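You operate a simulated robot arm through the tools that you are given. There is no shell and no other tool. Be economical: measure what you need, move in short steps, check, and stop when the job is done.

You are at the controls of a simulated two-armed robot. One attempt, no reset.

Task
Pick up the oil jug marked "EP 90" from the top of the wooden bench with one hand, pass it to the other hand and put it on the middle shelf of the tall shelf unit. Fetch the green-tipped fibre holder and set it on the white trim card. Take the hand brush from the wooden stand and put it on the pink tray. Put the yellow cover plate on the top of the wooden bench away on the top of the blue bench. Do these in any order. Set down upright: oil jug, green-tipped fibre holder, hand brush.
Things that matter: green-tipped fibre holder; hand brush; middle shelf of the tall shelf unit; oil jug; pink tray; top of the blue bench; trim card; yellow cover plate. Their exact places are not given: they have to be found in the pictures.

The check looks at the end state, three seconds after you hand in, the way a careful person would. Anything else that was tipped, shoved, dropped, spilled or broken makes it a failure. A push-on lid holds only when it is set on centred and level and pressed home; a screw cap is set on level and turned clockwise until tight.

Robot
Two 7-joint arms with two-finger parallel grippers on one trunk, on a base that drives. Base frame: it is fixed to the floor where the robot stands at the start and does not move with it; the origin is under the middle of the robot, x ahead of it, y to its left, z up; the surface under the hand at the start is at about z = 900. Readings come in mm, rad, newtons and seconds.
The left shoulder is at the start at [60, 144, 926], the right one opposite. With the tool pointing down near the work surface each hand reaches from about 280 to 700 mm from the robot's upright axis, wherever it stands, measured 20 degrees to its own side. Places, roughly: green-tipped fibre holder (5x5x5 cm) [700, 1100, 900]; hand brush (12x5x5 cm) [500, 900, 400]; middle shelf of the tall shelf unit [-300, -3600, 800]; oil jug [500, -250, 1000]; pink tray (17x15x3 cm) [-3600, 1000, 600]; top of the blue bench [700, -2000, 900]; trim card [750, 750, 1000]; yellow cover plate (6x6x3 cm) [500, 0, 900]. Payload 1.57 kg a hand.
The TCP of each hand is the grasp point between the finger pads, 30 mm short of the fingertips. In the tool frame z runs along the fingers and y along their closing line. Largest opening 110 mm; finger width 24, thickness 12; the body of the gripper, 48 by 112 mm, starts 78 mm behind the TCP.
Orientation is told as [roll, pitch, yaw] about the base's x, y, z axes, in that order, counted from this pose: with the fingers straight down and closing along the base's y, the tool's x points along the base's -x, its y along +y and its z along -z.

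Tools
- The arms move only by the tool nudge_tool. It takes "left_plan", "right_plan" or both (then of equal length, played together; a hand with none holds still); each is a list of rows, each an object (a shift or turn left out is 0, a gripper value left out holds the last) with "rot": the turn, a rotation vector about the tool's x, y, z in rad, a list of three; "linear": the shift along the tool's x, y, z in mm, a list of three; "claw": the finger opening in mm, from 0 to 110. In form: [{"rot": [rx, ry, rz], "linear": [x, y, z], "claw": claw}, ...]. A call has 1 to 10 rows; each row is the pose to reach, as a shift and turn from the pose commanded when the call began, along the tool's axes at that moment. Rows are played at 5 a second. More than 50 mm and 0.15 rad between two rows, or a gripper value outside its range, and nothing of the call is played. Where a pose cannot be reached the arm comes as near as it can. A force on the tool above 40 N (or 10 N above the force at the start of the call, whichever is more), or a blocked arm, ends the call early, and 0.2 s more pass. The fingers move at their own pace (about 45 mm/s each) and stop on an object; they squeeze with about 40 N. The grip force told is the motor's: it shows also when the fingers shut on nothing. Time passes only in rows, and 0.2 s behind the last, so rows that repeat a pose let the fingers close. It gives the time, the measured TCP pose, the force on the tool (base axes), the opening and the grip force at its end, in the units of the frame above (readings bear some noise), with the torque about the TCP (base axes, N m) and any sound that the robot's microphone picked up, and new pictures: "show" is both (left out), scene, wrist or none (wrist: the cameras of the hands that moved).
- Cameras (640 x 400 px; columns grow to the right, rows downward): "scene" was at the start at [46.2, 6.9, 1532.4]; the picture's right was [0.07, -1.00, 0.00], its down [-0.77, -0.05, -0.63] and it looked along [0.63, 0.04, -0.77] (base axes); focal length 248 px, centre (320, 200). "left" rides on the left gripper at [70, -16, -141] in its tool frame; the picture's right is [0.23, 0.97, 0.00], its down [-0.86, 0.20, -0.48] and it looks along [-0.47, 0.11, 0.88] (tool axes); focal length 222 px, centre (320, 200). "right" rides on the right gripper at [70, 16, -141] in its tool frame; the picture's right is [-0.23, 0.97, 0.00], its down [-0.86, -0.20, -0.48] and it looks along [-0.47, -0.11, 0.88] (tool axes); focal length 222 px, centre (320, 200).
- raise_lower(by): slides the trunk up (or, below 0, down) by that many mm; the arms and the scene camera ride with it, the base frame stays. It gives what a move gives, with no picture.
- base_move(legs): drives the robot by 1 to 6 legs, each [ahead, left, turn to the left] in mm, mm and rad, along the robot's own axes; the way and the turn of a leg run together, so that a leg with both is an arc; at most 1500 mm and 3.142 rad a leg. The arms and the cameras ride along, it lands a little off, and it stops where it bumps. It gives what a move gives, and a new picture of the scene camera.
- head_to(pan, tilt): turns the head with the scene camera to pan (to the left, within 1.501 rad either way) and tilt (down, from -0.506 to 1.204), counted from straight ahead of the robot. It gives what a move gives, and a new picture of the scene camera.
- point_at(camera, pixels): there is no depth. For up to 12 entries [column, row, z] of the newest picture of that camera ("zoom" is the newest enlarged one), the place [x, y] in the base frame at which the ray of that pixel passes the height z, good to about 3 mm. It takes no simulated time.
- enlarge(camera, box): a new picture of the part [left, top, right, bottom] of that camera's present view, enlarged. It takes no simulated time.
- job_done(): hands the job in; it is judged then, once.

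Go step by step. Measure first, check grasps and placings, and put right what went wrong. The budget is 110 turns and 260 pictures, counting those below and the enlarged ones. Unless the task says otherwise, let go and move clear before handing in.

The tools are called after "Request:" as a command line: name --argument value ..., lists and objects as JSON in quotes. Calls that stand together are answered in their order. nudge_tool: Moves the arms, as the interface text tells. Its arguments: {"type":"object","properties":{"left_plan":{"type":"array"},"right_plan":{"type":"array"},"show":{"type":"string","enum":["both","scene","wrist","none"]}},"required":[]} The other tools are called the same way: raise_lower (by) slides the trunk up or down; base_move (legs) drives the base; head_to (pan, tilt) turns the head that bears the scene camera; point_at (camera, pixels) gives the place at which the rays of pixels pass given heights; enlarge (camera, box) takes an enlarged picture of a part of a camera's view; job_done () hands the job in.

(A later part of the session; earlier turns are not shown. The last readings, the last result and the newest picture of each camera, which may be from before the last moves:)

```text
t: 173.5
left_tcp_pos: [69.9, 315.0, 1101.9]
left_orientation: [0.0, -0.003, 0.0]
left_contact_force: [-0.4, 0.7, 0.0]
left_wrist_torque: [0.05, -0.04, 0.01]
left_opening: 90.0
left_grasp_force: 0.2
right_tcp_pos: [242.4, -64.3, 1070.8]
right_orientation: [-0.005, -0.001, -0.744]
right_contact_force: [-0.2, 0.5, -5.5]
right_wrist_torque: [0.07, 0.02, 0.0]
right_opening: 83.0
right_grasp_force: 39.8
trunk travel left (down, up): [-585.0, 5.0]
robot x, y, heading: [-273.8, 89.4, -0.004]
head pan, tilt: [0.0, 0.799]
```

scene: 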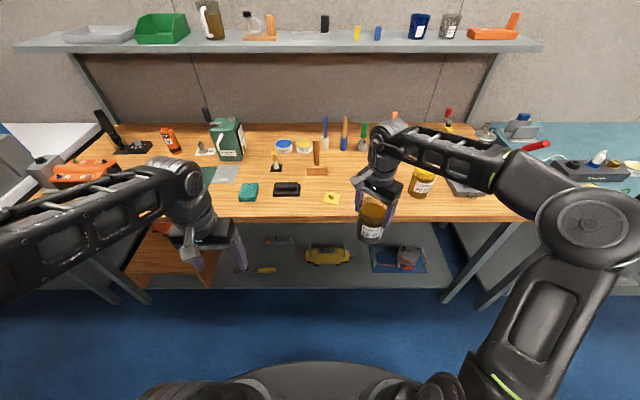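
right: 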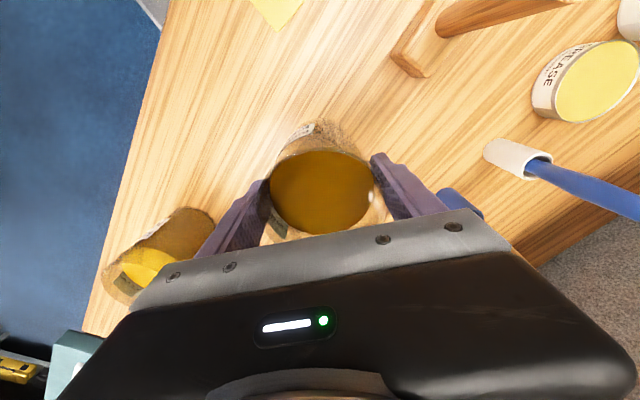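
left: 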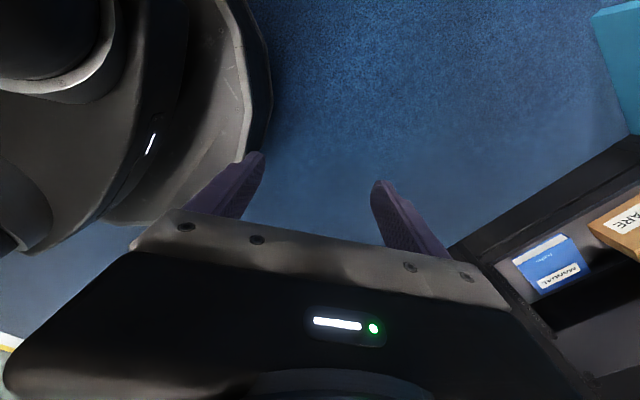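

Jug weighs ~0.56 kg. Bring it in front of the chest with the right hand while the left hand tilts forward at the left side.

Request:
nudge_tool --right_plan '[{"rot": [0, 0, 0.04], "linear": [4, 6, -6]}, {"rot": [0, 0, 0.08], "linear": [9, 13, -12]}, {"rot": [0, 0, 0.12], "linear": [13, 20, -18]}, {"rot": [0, 0, 0.16], "linear": [18, 26, -25]}, {"rot": [0, 0, 0.2], "linear": [22, 33, -31]}, {"rot": [0, 0, 0.24], "linear": [27, 40, -37]}, {"rot": [0, 0, 0.27], "linear": [31, 46, -44]}, {"rot": [0, 0, 0.3], "linear": [36, 52, -50]}]' --left_plan '[{"rot": [0, -0.13, 0], "linear": [-22, 10, -5], "claw": 110}, {"rot": [0, -0.26, 0], "linear": [-44, 20, -10]}, {"rot": [0, -0.39, 0], "linear": [-66, 29, -14]}, {"rot": [0, -0.52, 0], "linear": [-88, 38, -19]}, {"rot": [0, -0.65, 0], "linear": [-110, 48, -24]}, {"rot": [0, -0.78, 0], "linear": [-132, 57, -29]}, {"rot": [0, -0.91, 0], "linear": [-154, 67, -33]}, {"rot": [0, -1.05, 0], "linear": [-176, 76, -38]}]'

```text
t: 175.3
left_tcp_pos: [248.7, 393.2, 1139.7]
left_orientation: [0.003, -1.056, -0.004]
left_contact_force: [-0.1, 0.3, -0.5]
left_wrist_torque: [0.03, 0.03, 0.0]
left_opening: 110.0
left_grasp_force: 0.0
right_tcp_pos: [252.1, -0.1, 1119.3]
right_orientation: [-0.004, -0.002, -1.047]
right_contact_force: [0.2, 0.1, -4.6]
right_wrist_torque: [0.06, 0.03, 0.01]
right_opening: 83.0
right_grasp_force: 39.6
trunk travel left (down, up): [-585.0, 5.0]
robot x, y, heading: [-272.6, 89.2, -0.005]
head pan, tilt: [0.0, 0.799]
```

scene: 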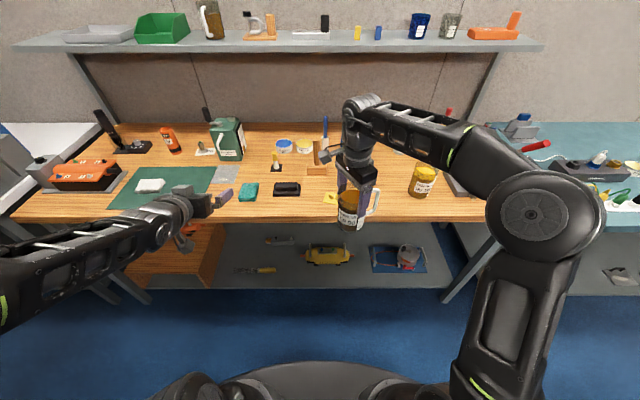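
right: 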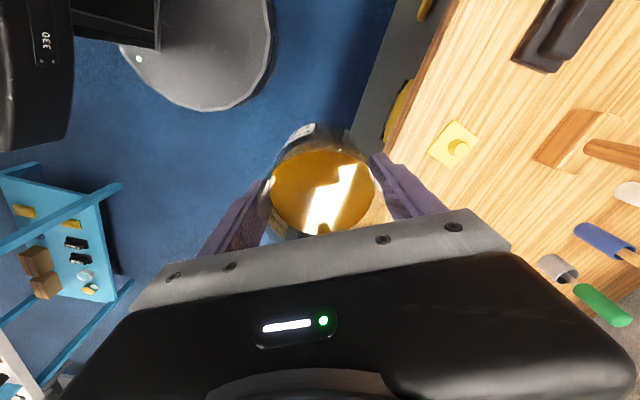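
left: 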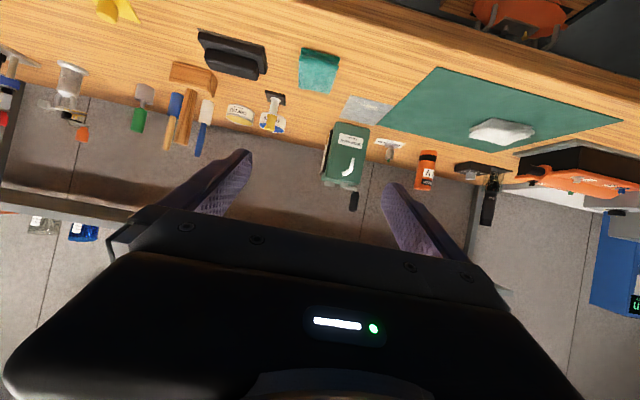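

Both in place. Swing the left hand inward (60° diagonal) to a pre-grasp point 110 mm short of the jug.

Request:
nudge_tool --left_plan '[{"rot": [0.114, 0, 0.066], "linear": [6, -39, -3]}, {"rot": [0.227, 0, 0.131], "linear": [12, -78, -6]}, {"rot": [0.341, 0, 0.197], "linear": [17, -117, -9]}, {"rot": [0.455, 0, 0.262], "linear": [23, -156, -12]}, {"rot": [0.568, 0, 0.328], "linear": [29, -196, -14]}, {"rot": [0.682, 0, 0.394], "linear": [35, -235, -17]}, {"rot": [0.795, 0, 0.459], "linear": [41, -274, -20]}, {"rot": [0.909, 0, 0.525], "linear": [46, -313, -23]}]'

```text
t: 177.1
left_tcp_pos: [203.0, 75.3, 1112.0]
left_orientation: [0.011, -1.046, -1.061]
left_contact_force: [-0.3, -0.1, -0.1]
left_wrist_torque: [-0.01, 0.01, 0.01]
left_opening: 110.0
left_grasp_force: 0.2
right_tcp_pos: [253.4, 0.0, 1119.2]
right_orientation: [-0.003, -0.001, -1.047]
right_contact_force: [1.4, -0.5, -4.8]
right_wrist_torque: [0.06, 0.02, -0.01]
right_opening: 82.7
right_grasp_force: 40.1
trunk travel left (down, up): [-585.0, 5.0]
robot x, y, heading: [-275.2, 90.5, -0.004]
head pan, tilt: [0.0, 0.799]
```

scene: 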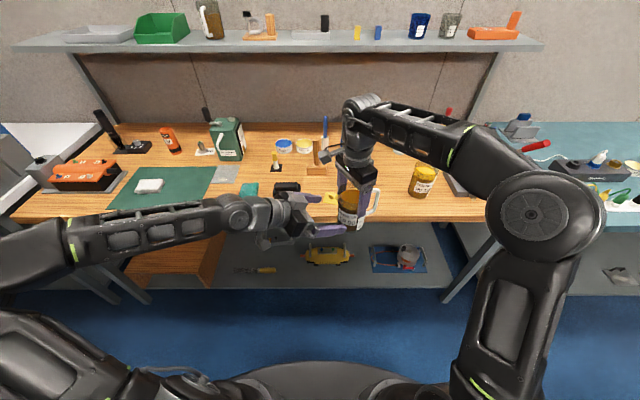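
left: 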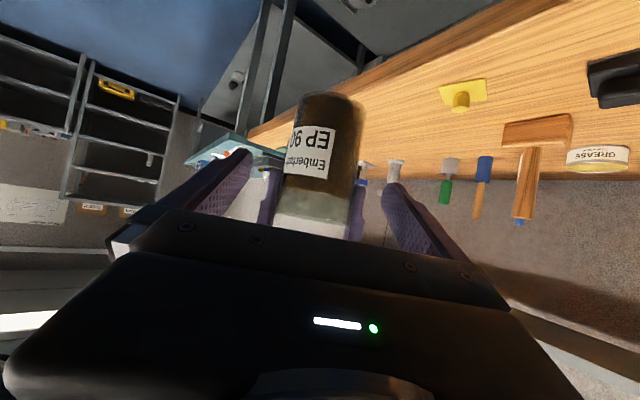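

Jug is centred between the left fingers. Advance 108 mm onto it and pause to check before closing.

Request:
nudge_tool --left_plan '[{"linear": [0, 4, 36]}, {"linear": [1, 6, 72]}, {"linear": [2, 7, 95]}, {"linear": [2, 7, 108]}]'

Request:
enlarge --camera "scene" --box '[270, 140, 430, 260]'

```text
t: 178.1
left_tcp_pos: [240.7, 17.5, 1067.8]
left_orientation: [0.012, -1.049, -1.06]
left_contact_force: [-0.6, 0.6, 0.5]
left_wrist_torque: [0.0, 0.03, 0.01]
left_opening: 110.0
left_grasp_force: 0.1
left hand out of reach, approached as far as the arm can: row 2, 3, 4
right_tcp_pos: [251.5, -0.1, 1120.0]
right_orientation: [-0.003, -0.001, -1.045]
right_contact_force: [0.4, 0.0, -5.5]
right_wrist_torque: [0.08, 0.04, 0.04]
right_opening: 83.2
right_grasp_force: 40.0
trunk travel left (down, up): [-585.0, 5.0]
robot x, y, heading: [-275.4, 87.9, -0.006]
head pan, tilt: [0.0, 0.799]
```

scene: 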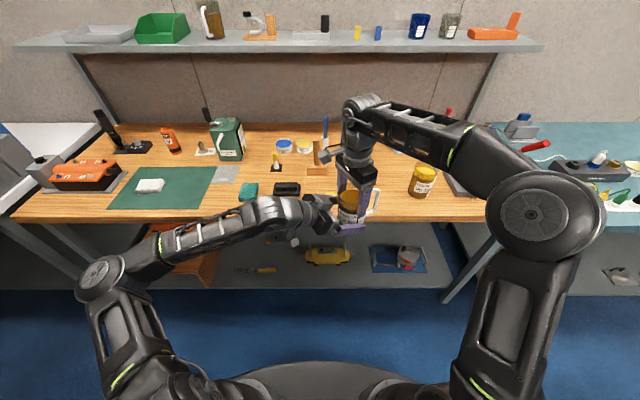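
left: 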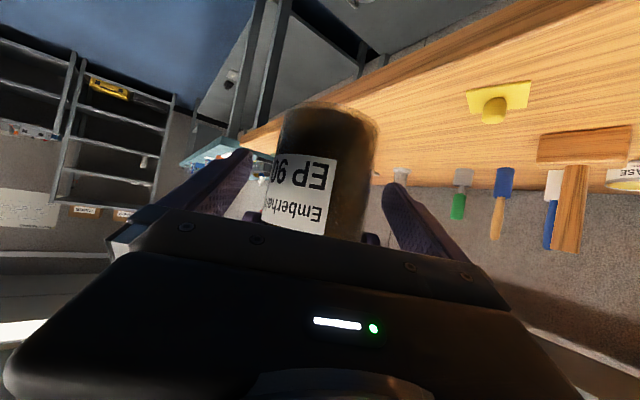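

```text
3.33 times, centred on (350, 200) of scene
```

zoom: 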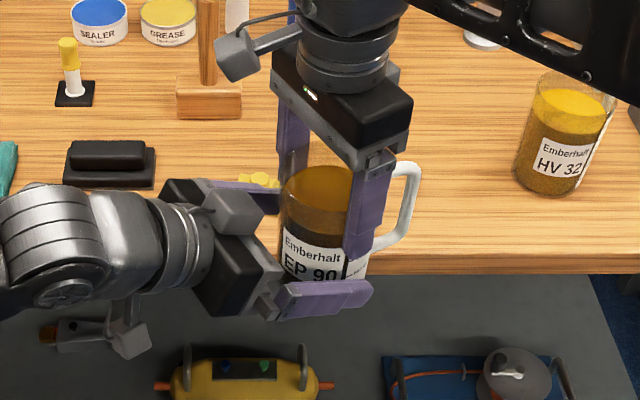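

The left is 23 mm short at its limit, but laterally aligned (≈1 mm). Move the jug 23 mm toward it with the right hand, up 12 mm, then close the left.

Request:
nudge_tool --right_plan '[{"linear": [8, 0, -4]}, {"linear": [16, 0, -8]}, {"linear": [23, 0, -12]}, {"linear": [23, 0, -12]}]'

Request:
enlarge --camera "left" --box '[160, 60, 480, 260]'

```text
t: 179.1
left_tcp_pos: [240.7, 17.6, 1067.6]
left_orientation: [0.012, -1.047, -1.062]
left_contact_force: [-1.7, 5.4, 5.1]
left_wrist_torque: [-0.24, -0.14, 0.03]
left_opening: 109.9
left_grasp_force: 0.1
right_tcp_pos: [242.4, 17.7, 1131.1]
right_orientation: [-0.006, -0.002, -1.048]
right_contact_force: [2.3, -5.8, -9.6]
right_wrist_torque: [-0.04, -0.01, 0.02]
right_opening: 82.8
right_grasp_force: 40.2
trunk travel left (down, up): [-585.0, 5.0]
robot x, y, heading: [-272.4, 88.3, -0.007]
head pan, tilt: [0.0, 0.799]
```

scene: 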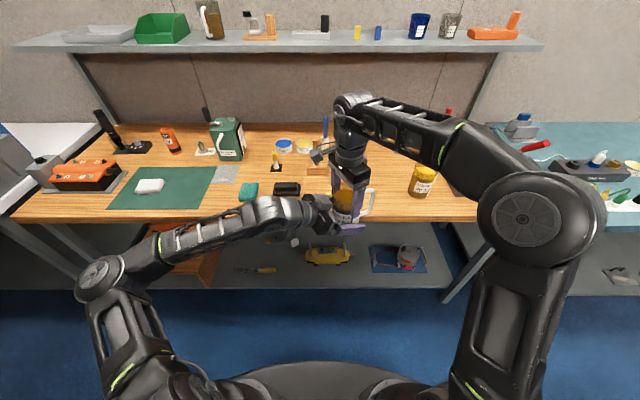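
right: 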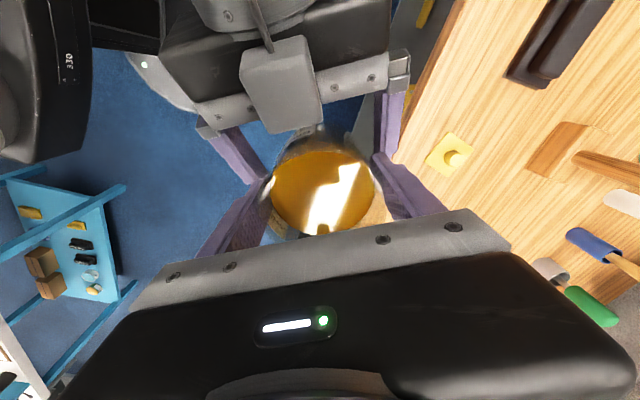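

```text
2.00 times, centred on (320, 160) of left
```

zoom: 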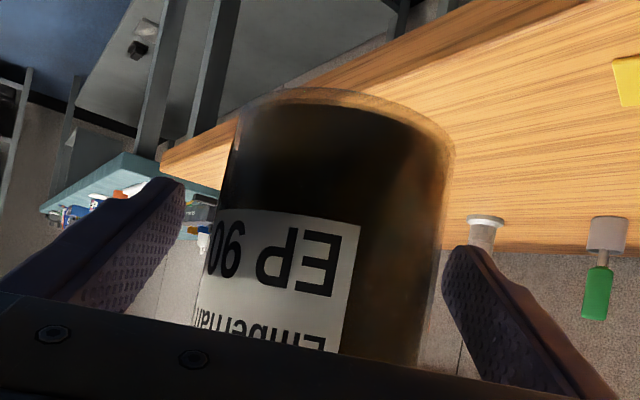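

Light contact (≈7 N) of the jug's spout with the left palm. Ease back 6 mm, then close the left hand.

Request:
nudge_tool --right_plan '[{"linear": [-3, 0, 0]}, {"linear": [-6, 0, 0]}, {"linear": [-6, 0, 0]}, {"linear": [-6, 0, 0]}, {"linear": [-6, 0, 0]}, {"linear": [-6, 0, 0]}]' --left_plan '[{"claw": 110}, {"claw": 110}, {"claw": 65}, {"claw": 65}, {"claw": 65}, {"claw": 65}]'

```text
t: 180.5
left_tcp_pos: [240.3, 16.5, 1066.7]
left_orientation: [0.014, -1.048, -1.058]
left_contact_force: [12.2, 1.3, -0.1]
left_wrist_torque: [0.03, 0.2, -0.03]
left_opening: 79.7
left_grasp_force: 33.8
right_tcp_pos: [244.0, 12.3, 1130.8]
right_orientation: [-0.005, -0.001, -1.046]
right_contact_force: [-13.2, -2.0, -1.2]
right_wrist_torque: [-0.08, 0.67, 0.08]
right_opening: 82.5
right_grasp_force: 39.9
trunk travel left (down, up): [-585.0, 5.0]
robot x, y, heading: [-274.4, 87.7, -0.006]
head pan, tilt: [0.0, 0.799]
```

scene: 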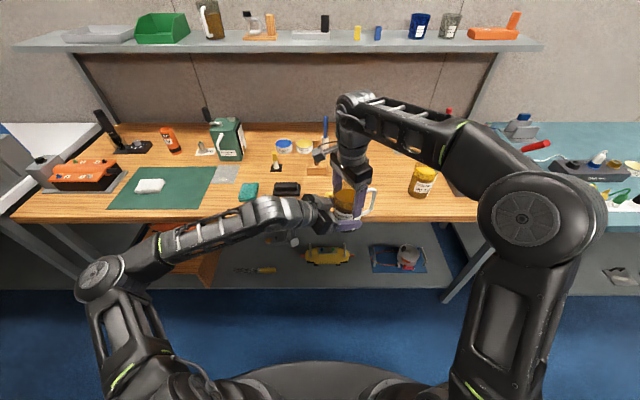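
right: 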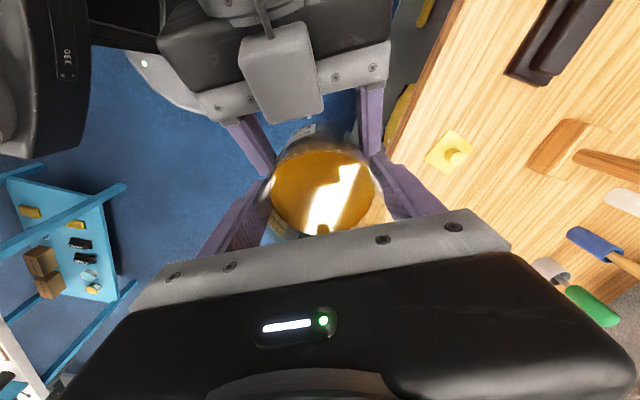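
left: 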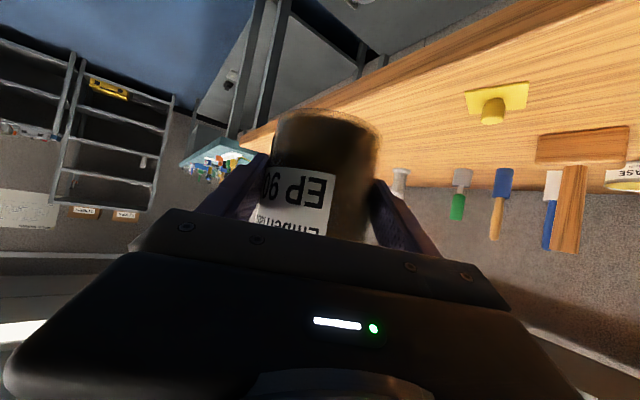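

Left grips at 80 mm. Relax the small cross-force, open the right hand fully, and slide it off away from the left hand (past the handle), slightly downward to stay in reach.

Request:
nudge_tool --right_plan '[{"linear": [0, -1.5, 0]}, {"linear": [0, -1.5, 0], "claw": 110}, {"linear": [0, -1.5, 0]}, {"linear": [0, -1.5, 0]}]'

```text
t: 181.5
left_tcp_pos: [240.3, 15.9, 1066.9]
left_orientation: [0.01, -1.046, -1.06]
left_contact_force: [1.2, 0.1, 0.1]
left_wrist_torque: [0.08, 0.04, -0.01]
left_opening: 79.7
left_grasp_force: 40.2
right_tcp_pos: [243.9, 14.4, 1130.3]
right_orientation: [-0.003, -0.002, -1.047]
right_contact_force: [1.0, 0.1, 0.0]
right_wrist_torque: [0.01, 0.02, -0.03]
right_opening: 109.7
right_grasp_force: 0.2
trunk travel left (down, up): [-585.0, 5.0]
robot x, y, heading: [-275.7, 85.2, -0.004]
head pan, tilt: [0.0, 0.799]
```

scene: 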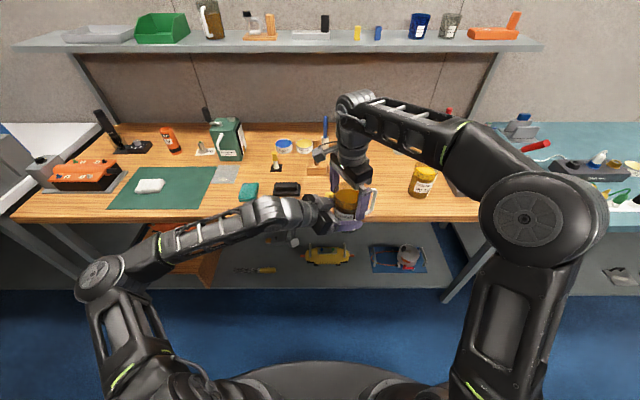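
right: 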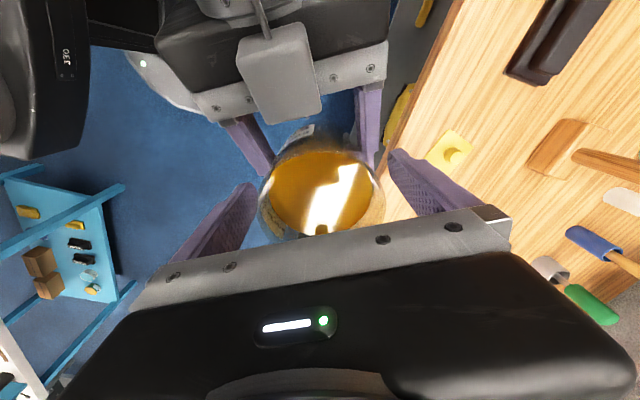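

Request:
nudge_tool --right_plan '[{"linear": [-16, 0, 3]}, {"linear": [-36, 0, 8]}, {"linear": [-56, 0, 14]}, {"linear": [-76, 0, 20]}, {"linear": [-98, 0, 26]}]'

Request:
enlarge --camera "scene" --box '[270, 140, 430, 260]'

```text
t: 182.7
left_tcp_pos: [241.2, 15.1, 1066.9]
left_orientation: [0.01, -1.047, -1.06]
left_contact_force: [-0.5, -0.4, 0.4]
left_wrist_torque: [0.1, 0.06, -0.01]
left_opening: 80.1
left_grasp_force: 39.9
right_tcp_pos: [292.2, -71.7, 1105.5]
right_orientation: [-0.003, -0.003, -1.046]
right_contact_force: [-0.2, -0.9, 0.0]
right_wrist_torque: [-0.02, -0.03, -0.02]
right_opening: 109.9
right_grasp_force: 0.1
trunk travel left (down, up): [-585.0, 5.0]
robot x, y, heading: [-276.1, 88.6, -0.005]
head pan, tilt: [0.0, 0.799]
```

scene: 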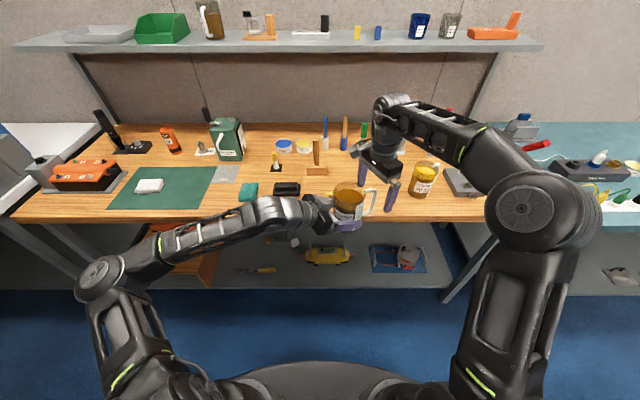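
right: 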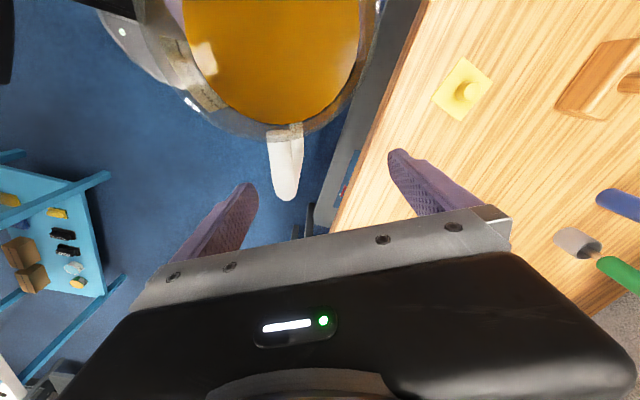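

```text
3.33 times, centred on (350, 200) of scene
```

zoom: 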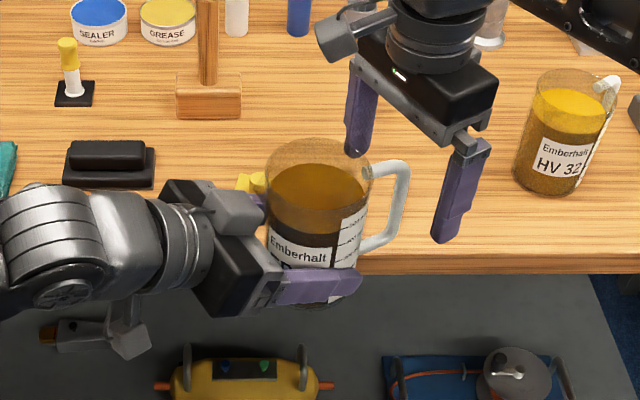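

The left hand holds the jug upright alone. Move the right hand clear and swing the left to straight ahead on its own side.

Request:
nudge_tool --right_plan '[{"linear": [-25, 0, 0]}, {"linear": [-50, 0, 0]}, {"linear": [-60, 0, 0]}, {"linear": [-60, 0, 0]}]' --show "none"

Request:
nudge_tool --left_plan '[{"rot": [-0.091, 0, -0.053], "linear": [0, 15, -19]}, {"rot": [-0.183, 0, -0.106], "linear": [1, 29, -39]}, {"rot": [-0.274, 0, -0.158], "linear": [1, 44, -58]}, {"rot": [-0.366, 0, -0.211], "linear": [2, 59, -78]}, {"rot": [-0.457, 0, -0.264], "linear": [2, 73, -97]}, {"rot": [-0.548, 0, -0.317], "linear": [3, 88, -117]}, {"rot": [-0.64, 0, -0.37], "linear": [3, 103, -136]}, {"rot": [-0.731, 0, -0.422], "linear": [4, 117, -156]}, {"rot": [-0.823, 0, -0.475], "linear": [4, 132, -175]}, {"rot": [-0.914, 0, -0.528], "linear": [5, 146, -195]}]'

```text
t: 183.7
left_tcp_pos: [239.7, 17.0, 1066.9]
left_orientation: [0.009, -1.046, -1.059]
left_contact_force: [0.3, 0.6, -0.4]
left_wrist_torque: [0.13, 0.07, -0.02]
left_opening: 79.9
left_grasp_force: 39.7
right_tcp_pos: [321.9, -123.4, 1106.1]
right_orientation: [0.0, -0.006, -1.046]
right_contact_force: [-0.4, 0.3, -0.8]
right_wrist_torque: [0.01, -0.02, 0.0]
right_opening: 110.3
right_grasp_force: 0.0
trunk travel left (down, up): [-585.0, 5.0]
robot x, y, heading: [-273.3, 89.2, -0.006]
head pan, tilt: [0.0, 0.799]
```

```text
t: 185.9
left_tcp_pos: [280.5, 236.9, 1161.0]
left_orientation: [0.002, -1.053, 0.002]
left_contact_force: [0.4, 0.0, -4.7]
left_wrist_torque: [0.02, 0.11, 0.0]
left_opening: 79.8
left_grasp_force: 39.6
right_tcp_pos: [322.0, -123.9, 1105.7]
right_orientation: [-0.002, -0.005, -1.045]
right_contact_force: [0.3, -0.5, 0.8]
right_wrist_torque: [0.0, -0.02, -0.01]
right_opening: 110.1
right_grasp_force: 0.0
trunk travel left (down, up): [-585.0, 5.0]
robot x, y, heading: [-275.0, 89.6, -0.003]
head pan, tilt: [0.0, 0.799]
```

scene: 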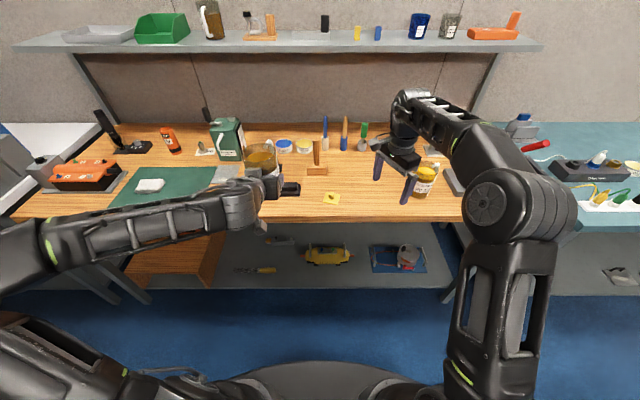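
left: 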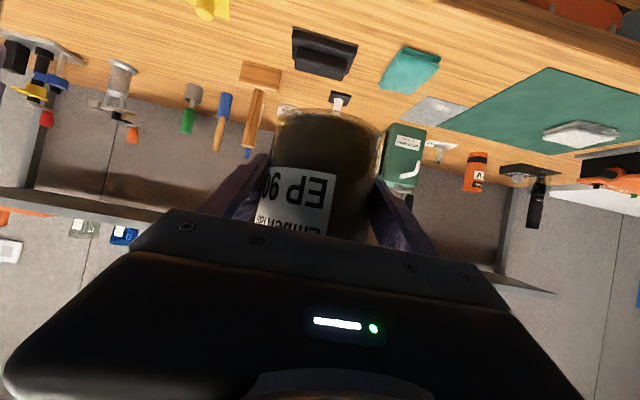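

Jug is secure (−4.7 N) at the left. Straighten and draw back the right hand, then drive to the plate.

Request:
nudge_tool --right_plan '[{"rot": [0, 0, -0.13], "linear": [17, -14, 0]}, {"rot": [0, 0, -0.26], "linear": [34, -28, 0]}, {"rot": [0, 0, -0.39], "linear": [52, -42, 0]}, {"rot": [0, 0, -0.52], "linear": [69, -56, 0]}, {"rot": [0, 0, -0.65], "linear": [86, -70, 0], "claw": 60}, {"rot": [0, 0, -0.78], "linear": [104, -84, 0]}, {"rot": [0, 0, -0.91], "linear": [121, -98, 0]}, {"rot": [0, 0, -1.045], "linear": [138, -112, 0]}]' --show "none"

Request:
base_move --legs '[[0, 98, 0], [320, 0, 0]]'

Request:
enlarge --camera "scene" --box '[260, 180, 460, 305]'

```text
t: 187.7
left_tcp_pos: [281.6, 237.6, 1160.8]
left_orientation: [0.003, -1.052, 0.001]
left_contact_force: [0.8, -0.5, -4.6]
left_wrist_torque: [-0.01, 0.11, -0.02]
left_opening: 79.1
left_grasp_force: 39.7
right_tcp_pos: [155.0, -61.0, 1106.2]
right_orientation: [-0.004, 0.003, -0.003]
right_contact_force: [-1.2, 0.3, 0.3]
right_wrist_torque: [0.03, 0.05, 0.02]
right_opening: 59.9
right_grasp_force: 0.0
trunk travel left (down, up): [-585.0, 5.0]
robot x, y, heading: [-274.5, 87.2, -0.008]
head pan, tilt: [0.0, 0.799]
```

```text
t: 190.5
left_tcp_pos: [594.3, 333.7, 1160.6]
left_orientation: [0.003, -1.05, 0.002]
left_contact_force: [1.0, 0.4, -4.9]
left_wrist_torque: [0.01, 0.09, 0.0]
left_opening: 79.2
left_grasp_force: 40.3
right_tcp_pos: [468.2, 34.9, 1105.6]
right_orientation: [-0.004, 0.004, 0.002]
right_contact_force: [0.2, 0.3, -0.6]
right_wrist_torque: [0.0, 0.01, -0.01]
right_opening: 60.0
right_grasp_force: 0.1
trunk travel left (down, up): [-585.0, 5.0]
robot x, y, heading: [37.0, 183.6, 0.0]
head pan, tilt: [0.0, 0.799]
```

scene: 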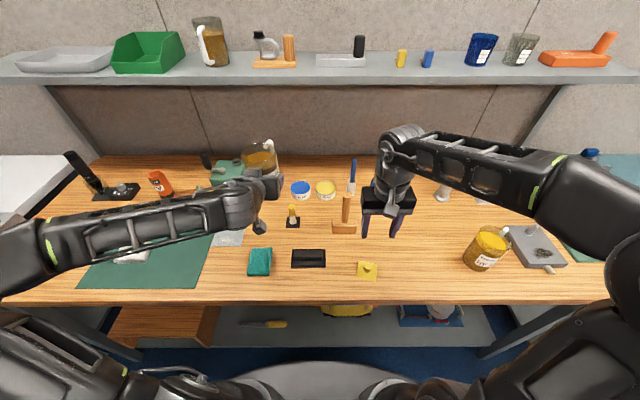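

```text
3.20 times, centred on (360, 242) of scene
```

zoom: 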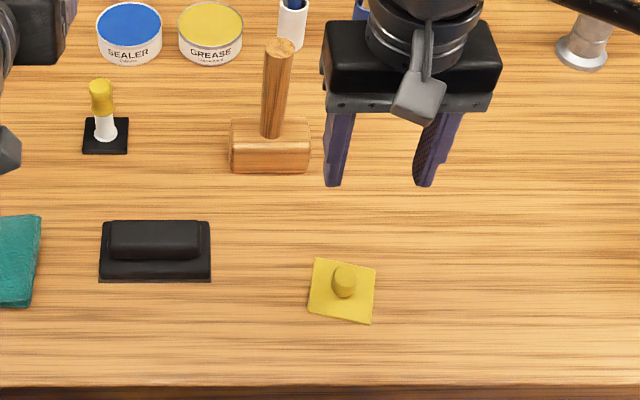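

Request:
point_at --camera "zoom" --pixels '[[345, 270, 930], [344, 298, 904], [313, 258, 903], [377, 268, 903], [308, 313, 903], [371, 324, 903]]'

Request:
enlarge --camera "right" --box '[220, 60, 460, 260]'

```text
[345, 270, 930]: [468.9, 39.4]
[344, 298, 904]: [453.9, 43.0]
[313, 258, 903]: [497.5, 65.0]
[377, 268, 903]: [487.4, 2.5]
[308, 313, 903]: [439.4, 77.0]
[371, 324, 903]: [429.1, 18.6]
```

```text
2.00 times, centred on (340, 160) of right
```

zoom: 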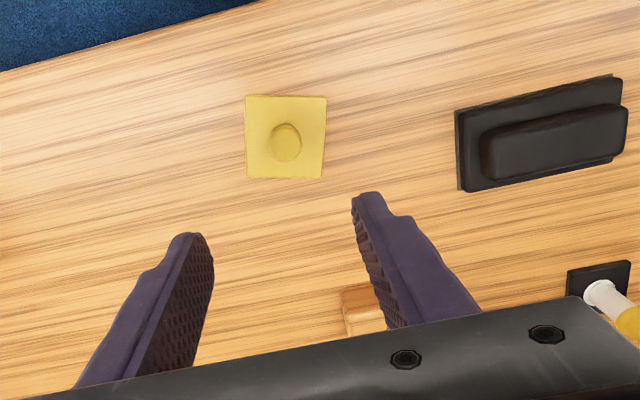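

Plate/knob centre ≈[463,41]. Descend to z≈965 over it and check.

Request:
nudge_tool --right_plan '[{"linear": [5, 6, 30]}, {"linear": [5, 6, 65]}, {"linear": [5, 6, 100]}, {"linear": [5, 6, 140]}]' --show "wrist"

Request:
point_at --camera "right" --pixels '[[320, 160, 920]]'

```text
t: 191.5
left_tcp_pos: [594.2, 333.8, 1160.2]
left_orientation: [0.005, -1.051, 0.003]
left_contact_force: [-0.4, -0.4, -5.8]
left_wrist_torque: [-0.01, 0.11, -0.01]
left_opening: 79.3
left_grasp_force: 39.8
right_tcp_pos: [463.3, 40.4, 966.9]
right_orientation: [-0.003, 0.001, -0.002]
right_contact_force: [-0.2, -0.3, 0.0]
right_wrist_torque: [0.01, -0.01, -0.03]
right_opening: 60.0
right_grasp_force: 0.1
trunk travel left (down, up): [-585.0, 5.0]
robot x, y, heading: [36.3, 183.4, -0.009]
head pan, tilt: [0.0, 0.799]
```

right: 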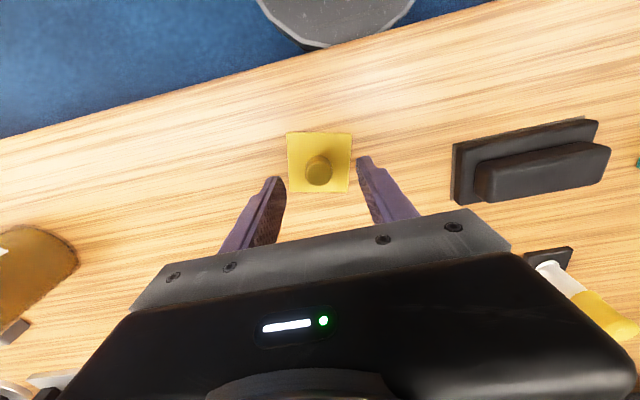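

```text
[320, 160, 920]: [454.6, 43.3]
```

Request:
point_at --camera "right" --pixels '[[318, 173, 928], [317, 165, 915], [287, 133, 904], [352, 133, 904], [348, 192, 904], [289, 191, 904]]'

```text
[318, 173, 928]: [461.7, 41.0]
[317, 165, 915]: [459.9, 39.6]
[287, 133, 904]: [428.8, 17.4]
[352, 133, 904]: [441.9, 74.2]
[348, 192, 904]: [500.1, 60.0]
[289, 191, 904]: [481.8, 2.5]
```

Centred. Descend to z≈940 and close on the knob.

Request:
nudge_tool --right_plan '[{"linear": [1, 0, 14]}, {"linear": [1, 0, 27]}, {"linear": [1, 0, 27], "claw": 0}, {"linear": [1, 0, 27], "claw": 0}, {"linear": [1, 0, 27], "claw": 0}, {"linear": [1, 0, 27], "claw": 0}, {"linear": [1, 0, -10], "claw": 0}, {"linear": [1, 0, -50], "claw": 0}, {"linear": [1, 0, -95], "claw": 0}, {"linear": [1, 0, -130], "claw": 0}]'

```text
t: 193.7
left_tcp_pos: [593.3, 334.4, 1160.5]
left_orientation: [0.003, -1.053, 0.003]
left_contact_force: [0.7, -0.3, -4.5]
left_wrist_torque: [0.03, 0.11, 0.01]
left_opening: 79.2
left_grasp_force: 40.1
right_tcp_pos: [463.0, 40.1, 1096.7]
right_orientation: [-0.003, 0.001, -0.001]
right_contact_force: [0.1, 0.0, -0.6]
right_wrist_torque: [-0.03, 0.02, -0.01]
right_opening: 21.7
right_grasp_force: 34.6
trunk travel left (down, up): [-585.0, 5.0]
robot x, y, heading: [40.0, 184.7, -0.006]
head pan, tilt: [0.0, 0.799]
```

scene: 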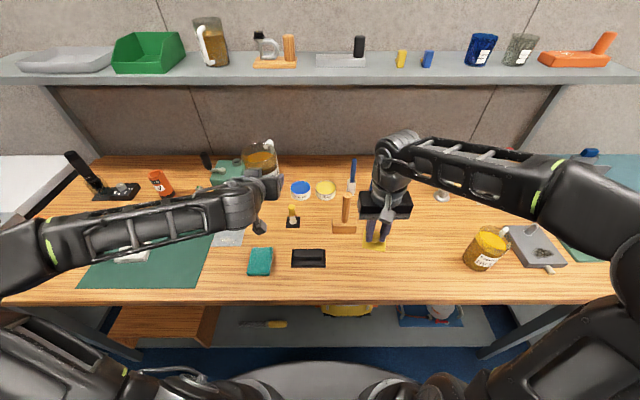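
right: 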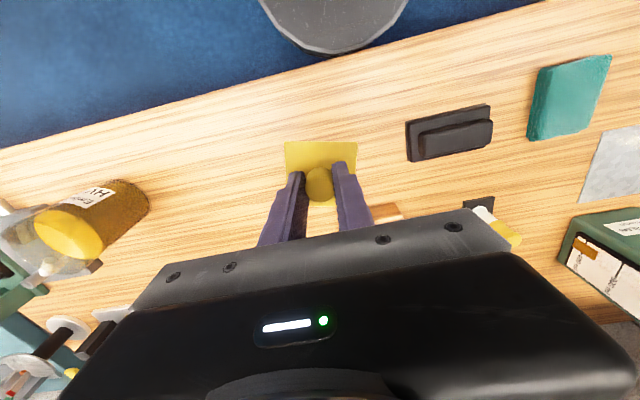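

Plate held by its knob. Back off and drive along −y beside the blue bench, then look.

Request:
base_move --legs '[[-330, 0, 0.006], [0, -1300, 0]]'

Request:
head_to --pan -0.5 --tilt 0.6

```text
t: 202.1
left_tcp_pos: [250.0, -1002.5, 1161.1]
left_orientation: [0.005, -1.053, -0.031]
left_contact_force: [0.2, 0.3, -4.8]
left_wrist_torque: [0.03, 0.08, -0.02]
left_opening: 78.9
left_grasp_force: 40.3
right_tcp_pos: [109.2, -1290.4, 1096.0]
right_orientation: [-0.003, 0.001, -0.034]
right_contact_force: [-0.2, -0.9, -0.4]
right_wrist_torque: [0.01, 0.0, -0.02]
right_opening: 22.0
right_grasp_force: 35.2
trunk travel left (down, up): [-585.0, 5.0]
robot x, y, heading: [-311.6, -1134.8, -0.037]
head pan, tilt: [0.0, 0.799]
```

scene: 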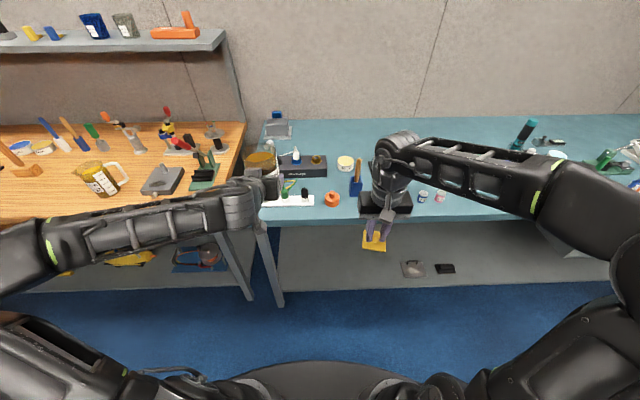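

```text
t: 203.0
left_tcp_pos: [250.7, -1002.2, 1161.0]
left_orientation: [0.003, -1.054, -0.03]
left_contact_force: [0.0, 0.2, -5.3]
left_wrist_torque: [0.04, 0.09, 0.01]
left_opening: 78.6
left_grasp_force: 39.9
right_tcp_pos: [109.1, -1290.0, 1096.4]
right_orientation: [-0.002, 0.001, -0.032]
right_contact_force: [0.4, 0.4, -0.7]
right_wrist_torque: [0.0, 0.0, 0.0]
right_opening: 21.8
right_grasp_force: 35.1
trunk travel left (down, up): [-585.0, 5.0]
robot x, y, heading: [-313.4, -1133.6, -0.036]
head pan, tilt: [-0.499, 0.6]
```

scene: 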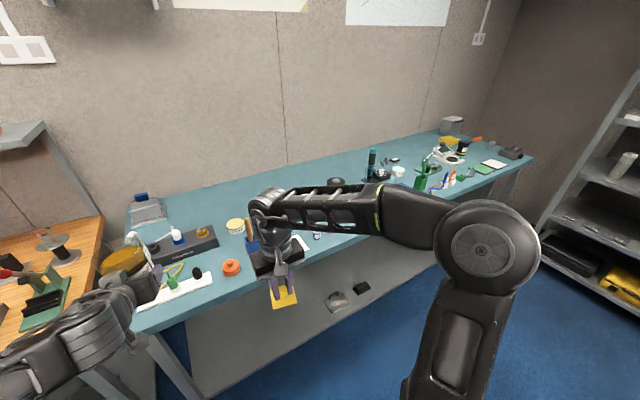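

The bench has free areas right of the arm. Check the jug's hold and the free area.

Request:
enlarge --camera "left" --box '[160, 60, 480, 260]'

Request:
enlarge --camera "scene" --box '[220, 130, 460, 280]'

Request:
enlarge --camera "scene" --box '[60, 200, 220, 320]'

```text
2.00 times, centred on (320, 160) of left
```

zoom: 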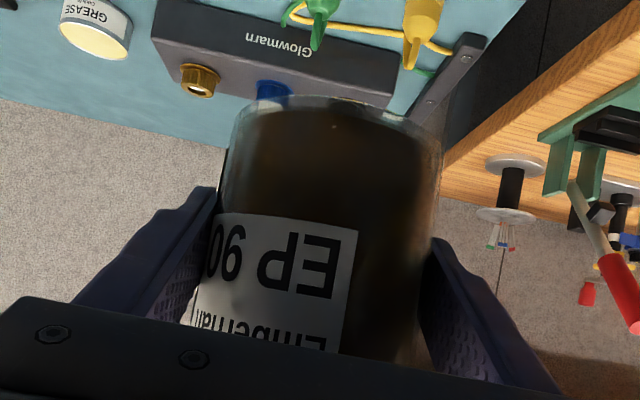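

```text
2.67 times, centred on (340, 205) of scene
```

zoom: 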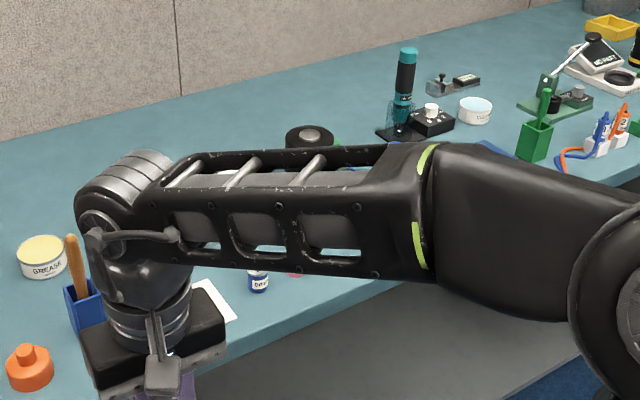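

```text
3.33 times, centred on (140, 260) of scene
```

zoom: 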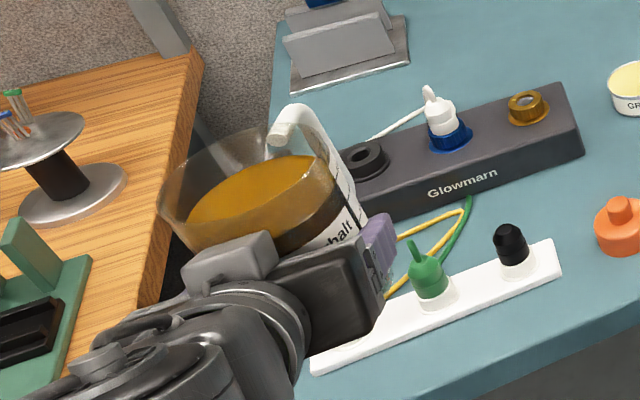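

Jug grip is unchanged. The bench front further right looks freer; drive 450 mm more that way.

Request:
base_move --legs '[[0, -450, 0.036]]'

Request:
head_to --pan -0.1 --tilt 0.75

Request:
enlarge --camera "scene" --box '[220, 110, 540, 260]'

```text
t: 205.8
left_tcp_pos: [235.3, -1444.3, 1160.8]
left_orientation: [0.006, -1.052, 0.006]
left_contact_force: [0.6, -0.1, -5.3]
left_wrist_torque: [0.02, 0.11, 0.01]
left_opening: 78.3
left_grasp_force: 40.5
right_tcp_pos: [107.7, -1737.3, 1096.4]
right_orientation: [-0.004, 0.002, 0.006]
right_contact_force: [0.0, -0.8, 0.5]
right_wrist_torque: [0.03, 0.01, -0.01]
right_opening: 22.2
right_grasp_force: 35.4
trunk travel left (down, up): [-585.0, 5.0]
robot x, y, heading: [-318.3, -1594.0, 0.001]
head pan, tilt: [-0.499, 0.6]
```

scene: 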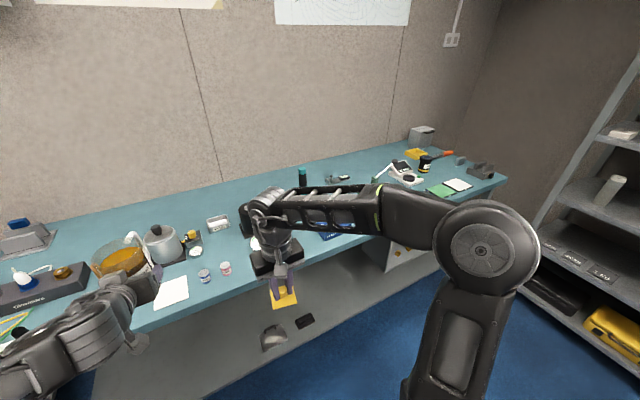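

```text
t: 206.7
left_tcp_pos: [236.2, -1442.7, 1160.1]
left_orientation: [0.003, -1.049, 0.009]
left_contact_force: [0.0, -0.8, -4.4]
left_wrist_torque: [0.05, 0.12, 0.01]
left_opening: 78.4
left_grasp_force: 39.8
right_tcp_pos: [106.7, -1737.6, 1096.7]
right_orientation: [-0.004, 0.001, 0.005]
right_contact_force: [-0.2, -0.2, -0.3]
right_wrist_torque: [0.01, 0.02, 0.0]
right_opening: 22.1
right_grasp_force: 34.9
trunk travel left (down, up): [-585.0, 5.0]
robot x, y, heading: [-318.9, -1597.4, 0.008]
head pan, tilt: [-0.099, 0.75]
```

scene: 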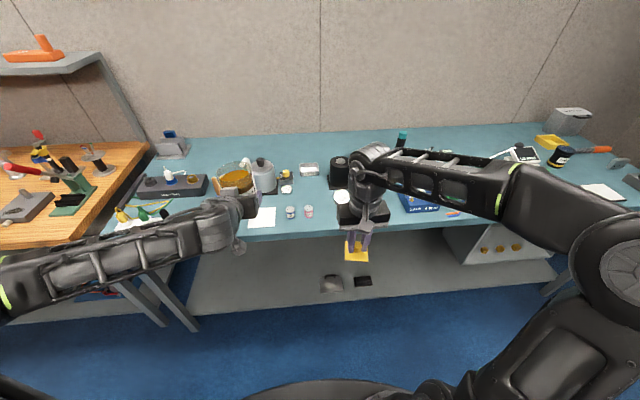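

```text
2.00 times, centred on (380, 185) of scene
```

zoom: 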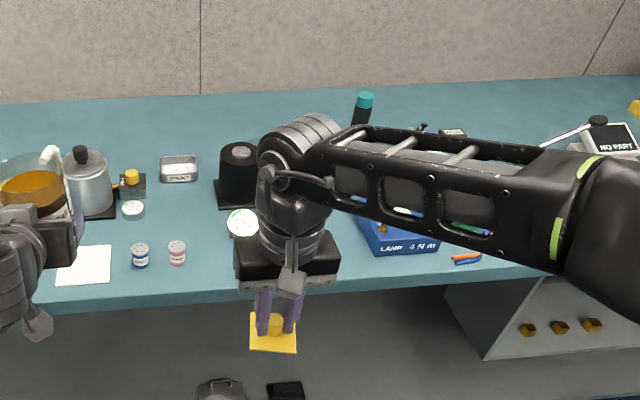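

Request:
point_at --camera "zoom" --pixels '[[177, 262, 900], [226, 232, 900], [258, 235, 900], [372, 252, 900], [200, 295, 900], [350, 285, 900], [140, 268, 900], [216, 190, 900], [262, 200, 900], [110, 283, 900], [455, 265, 900], [205, 260, 900]]'

Request:
enlarge --camera "right" --box '[0, 0, 640, 400]'

```text
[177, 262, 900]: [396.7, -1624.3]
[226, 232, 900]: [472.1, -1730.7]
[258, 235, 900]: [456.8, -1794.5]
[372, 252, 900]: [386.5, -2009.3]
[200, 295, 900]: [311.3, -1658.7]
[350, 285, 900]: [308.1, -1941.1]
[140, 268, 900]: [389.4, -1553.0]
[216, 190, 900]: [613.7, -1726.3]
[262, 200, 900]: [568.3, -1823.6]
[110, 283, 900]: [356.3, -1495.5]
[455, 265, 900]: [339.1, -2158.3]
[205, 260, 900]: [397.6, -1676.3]
```

```text
1.00 times, centred on (320, 200) of right (not enlarged: the box is as wide or as high as the picture)
```

zoom: 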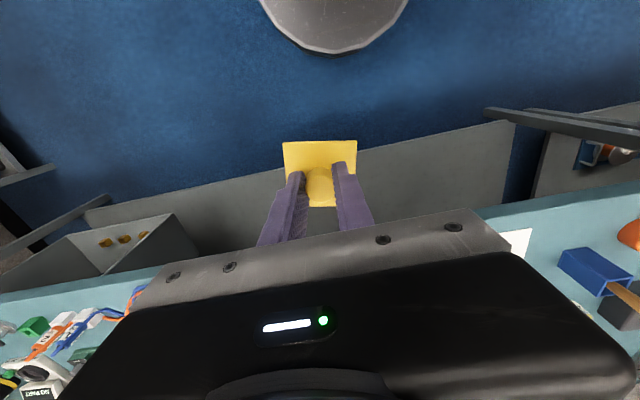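

Free spot ≈[385,−1885] between the jar and the blue lamp box. Drive so the right hand is above it.

Request:
base_move --legs '[[0, -148, -0.008], [275, 0, 0]]'

Request:
enlarge --camera "right" --box '[0, 0, 640, 400]'

```text
t: 209.6
left_tcp_pos: [514.4, -1598.4, 1160.1]
left_orientation: [0.003, -1.05, 0.001]
left_contact_force: [1.4, 0.5, -4.6]
left_wrist_torque: [0.01, 0.09, 0.02]
left_opening: 78.5
left_grasp_force: 40.0
right_tcp_pos: [383.4, -1891.7, 1095.6]
right_orientation: [-0.005, 0.003, -0.004]
right_contact_force: [-0.1, -0.1, -0.9]
right_wrist_torque: [0.03, 0.03, -0.03]
right_opening: 21.9
right_grasp_force: 34.7
trunk travel left (down, up): [-585.0, 5.0]
robot x, y, heading: [-43.5, -1745.4, -0.001]
head pan, tilt: [-0.099, 0.75]
```

scene: 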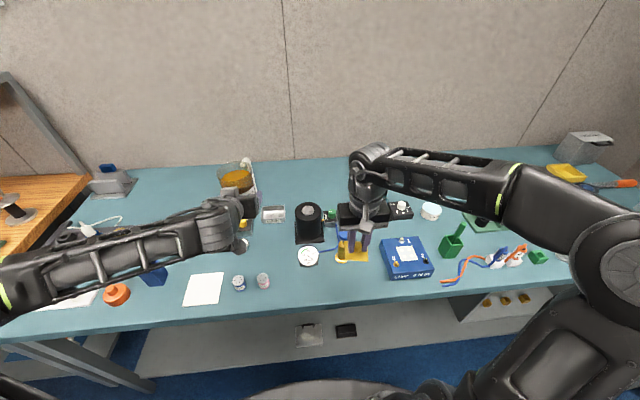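

```text
1.00 times, centred on (320, 200) of right (not enlarged: the box is as wide or as high as the picture)
```

zoom: 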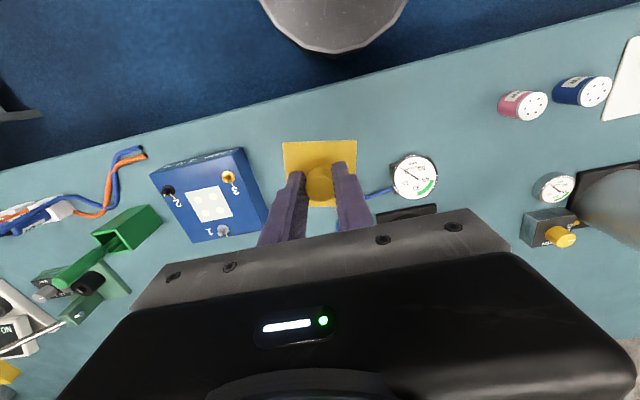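

Request:
enlarge --camera "scene" --box '[270, 190, 450, 300]'

Request:
enlarge --camera "right" --box '[220, 90, 460, 250]'

```text
3.56 times, centred on (360, 245) of scene
```

zoom: 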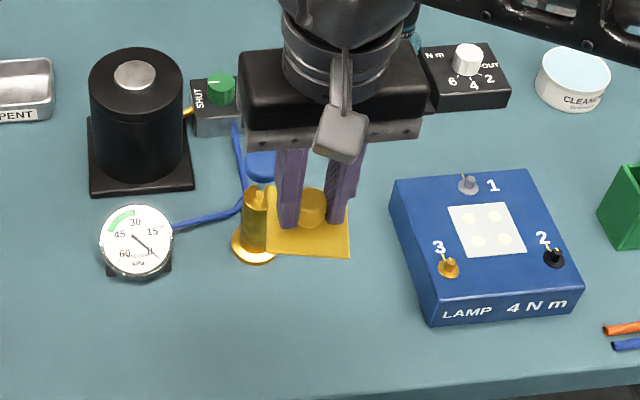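

```text
2.50 times, centred on (340, 170) of right
```

zoom: 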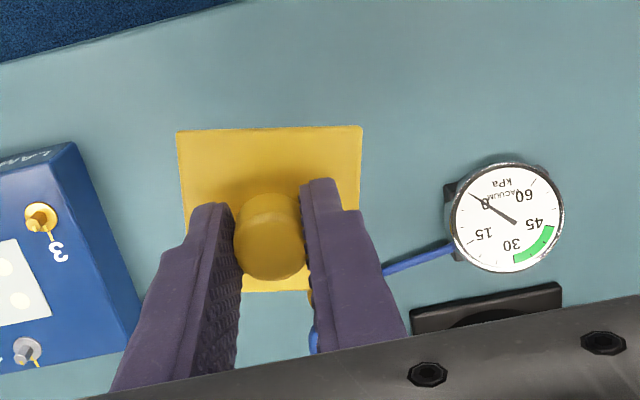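

Request:
point_at --camera "scene" --pixels '[[341.6, 260, 900], [336, 257.5, 900], [348, 260, 900], [309, 266, 900], [387, 278, 900], [382, 255, 900], [340, 312, 900], [342, 243, 960], [320, 253, 900]]'

```text
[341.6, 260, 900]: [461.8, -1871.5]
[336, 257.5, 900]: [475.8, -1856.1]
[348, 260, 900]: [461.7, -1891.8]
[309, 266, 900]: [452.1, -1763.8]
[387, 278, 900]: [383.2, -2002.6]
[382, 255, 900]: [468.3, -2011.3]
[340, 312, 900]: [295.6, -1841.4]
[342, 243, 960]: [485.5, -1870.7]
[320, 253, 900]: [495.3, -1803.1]
```

A brass fitting stands at ≈[478,−1873], clear of the spot. Lower the plate at ≈[375,−1895].

Request:
nudge_tool --right_plan '[{"linear": [8, -3, 35]}, {"linear": [8, -3, 75]}, {"linear": [8, -3, 115]}, {"linear": [8, -3, 140]}, {"linear": [8, -3, 148]}, {"linear": [8, -3, 152]}, {"linear": [8, -3, 154]}]'

```text
t: 211.2
left_tcp_pos: [513.5, -1596.9, 1160.1]
left_orientation: [0.003, -1.052, 0.001]
left_contact_force: [0.4, 1.4, -6.3]
left_wrist_torque: [0.0, 0.1, 0.0]
left_opening: 78.1
left_grasp_force: 39.9
right_tcp_pos: [374.0, -1895.7, 943.8]
right_orientation: [-0.004, 0.001, -0.003]
right_contact_force: [0.4, -0.4, -1.1]
right_wrist_torque: [0.04, 0.0, -0.01]
right_opening: 22.1
right_grasp_force: 35.3
trunk travel left (down, up): [-585.0, 5.0]
robot x, y, heading: [-42.0, -1744.9, -0.01]
head pan, tilt: [-0.099, 0.75]
```

scene: 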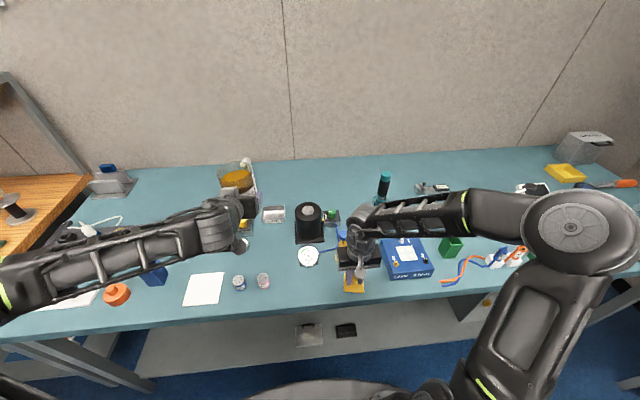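
right: 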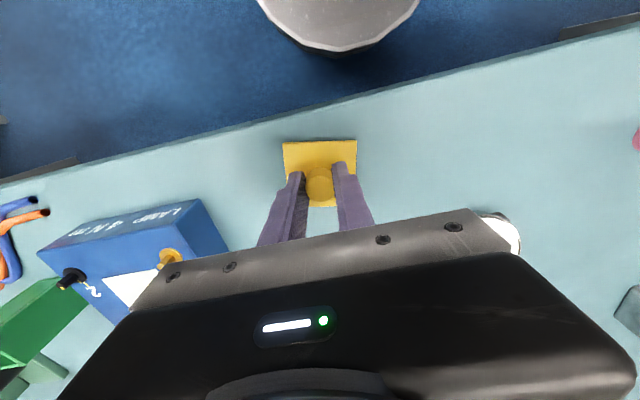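

No contact yet at 943.8; lower a few mm more until contact.

Request:
nudge_tool --right_plan '[{"linear": [0, 0, 2]}, {"linear": [0, 0, 4]}, {"linear": [0, 0, 5]}]' --show "none"

```text
t: 211.9
left_tcp_pos: [513.0, -1597.6, 1160.9]
left_orientation: [0.004, -1.051, 0.001]
left_contact_force: [0.0, 0.9, -4.5]
left_wrist_torque: [0.03, 0.11, 0.0]
left_opening: 78.0
left_grasp_force: 40.4
right_tcp_pos: [374.0, -1894.9, 938.7]
right_orientation: [-0.004, 0.0, -0.002]
right_contact_force: [-0.5, -0.3, 8.8]
right_wrist_torque: [0.14, 0.13, -0.04]
right_opening: 22.1
right_grasp_force: 35.3
trunk travel left (down, up): [-585.0, 5.0]
robot x, y, heading: [-41.9, -1744.0, -0.009]
head pan, tilt: [-0.099, 0.75]
```

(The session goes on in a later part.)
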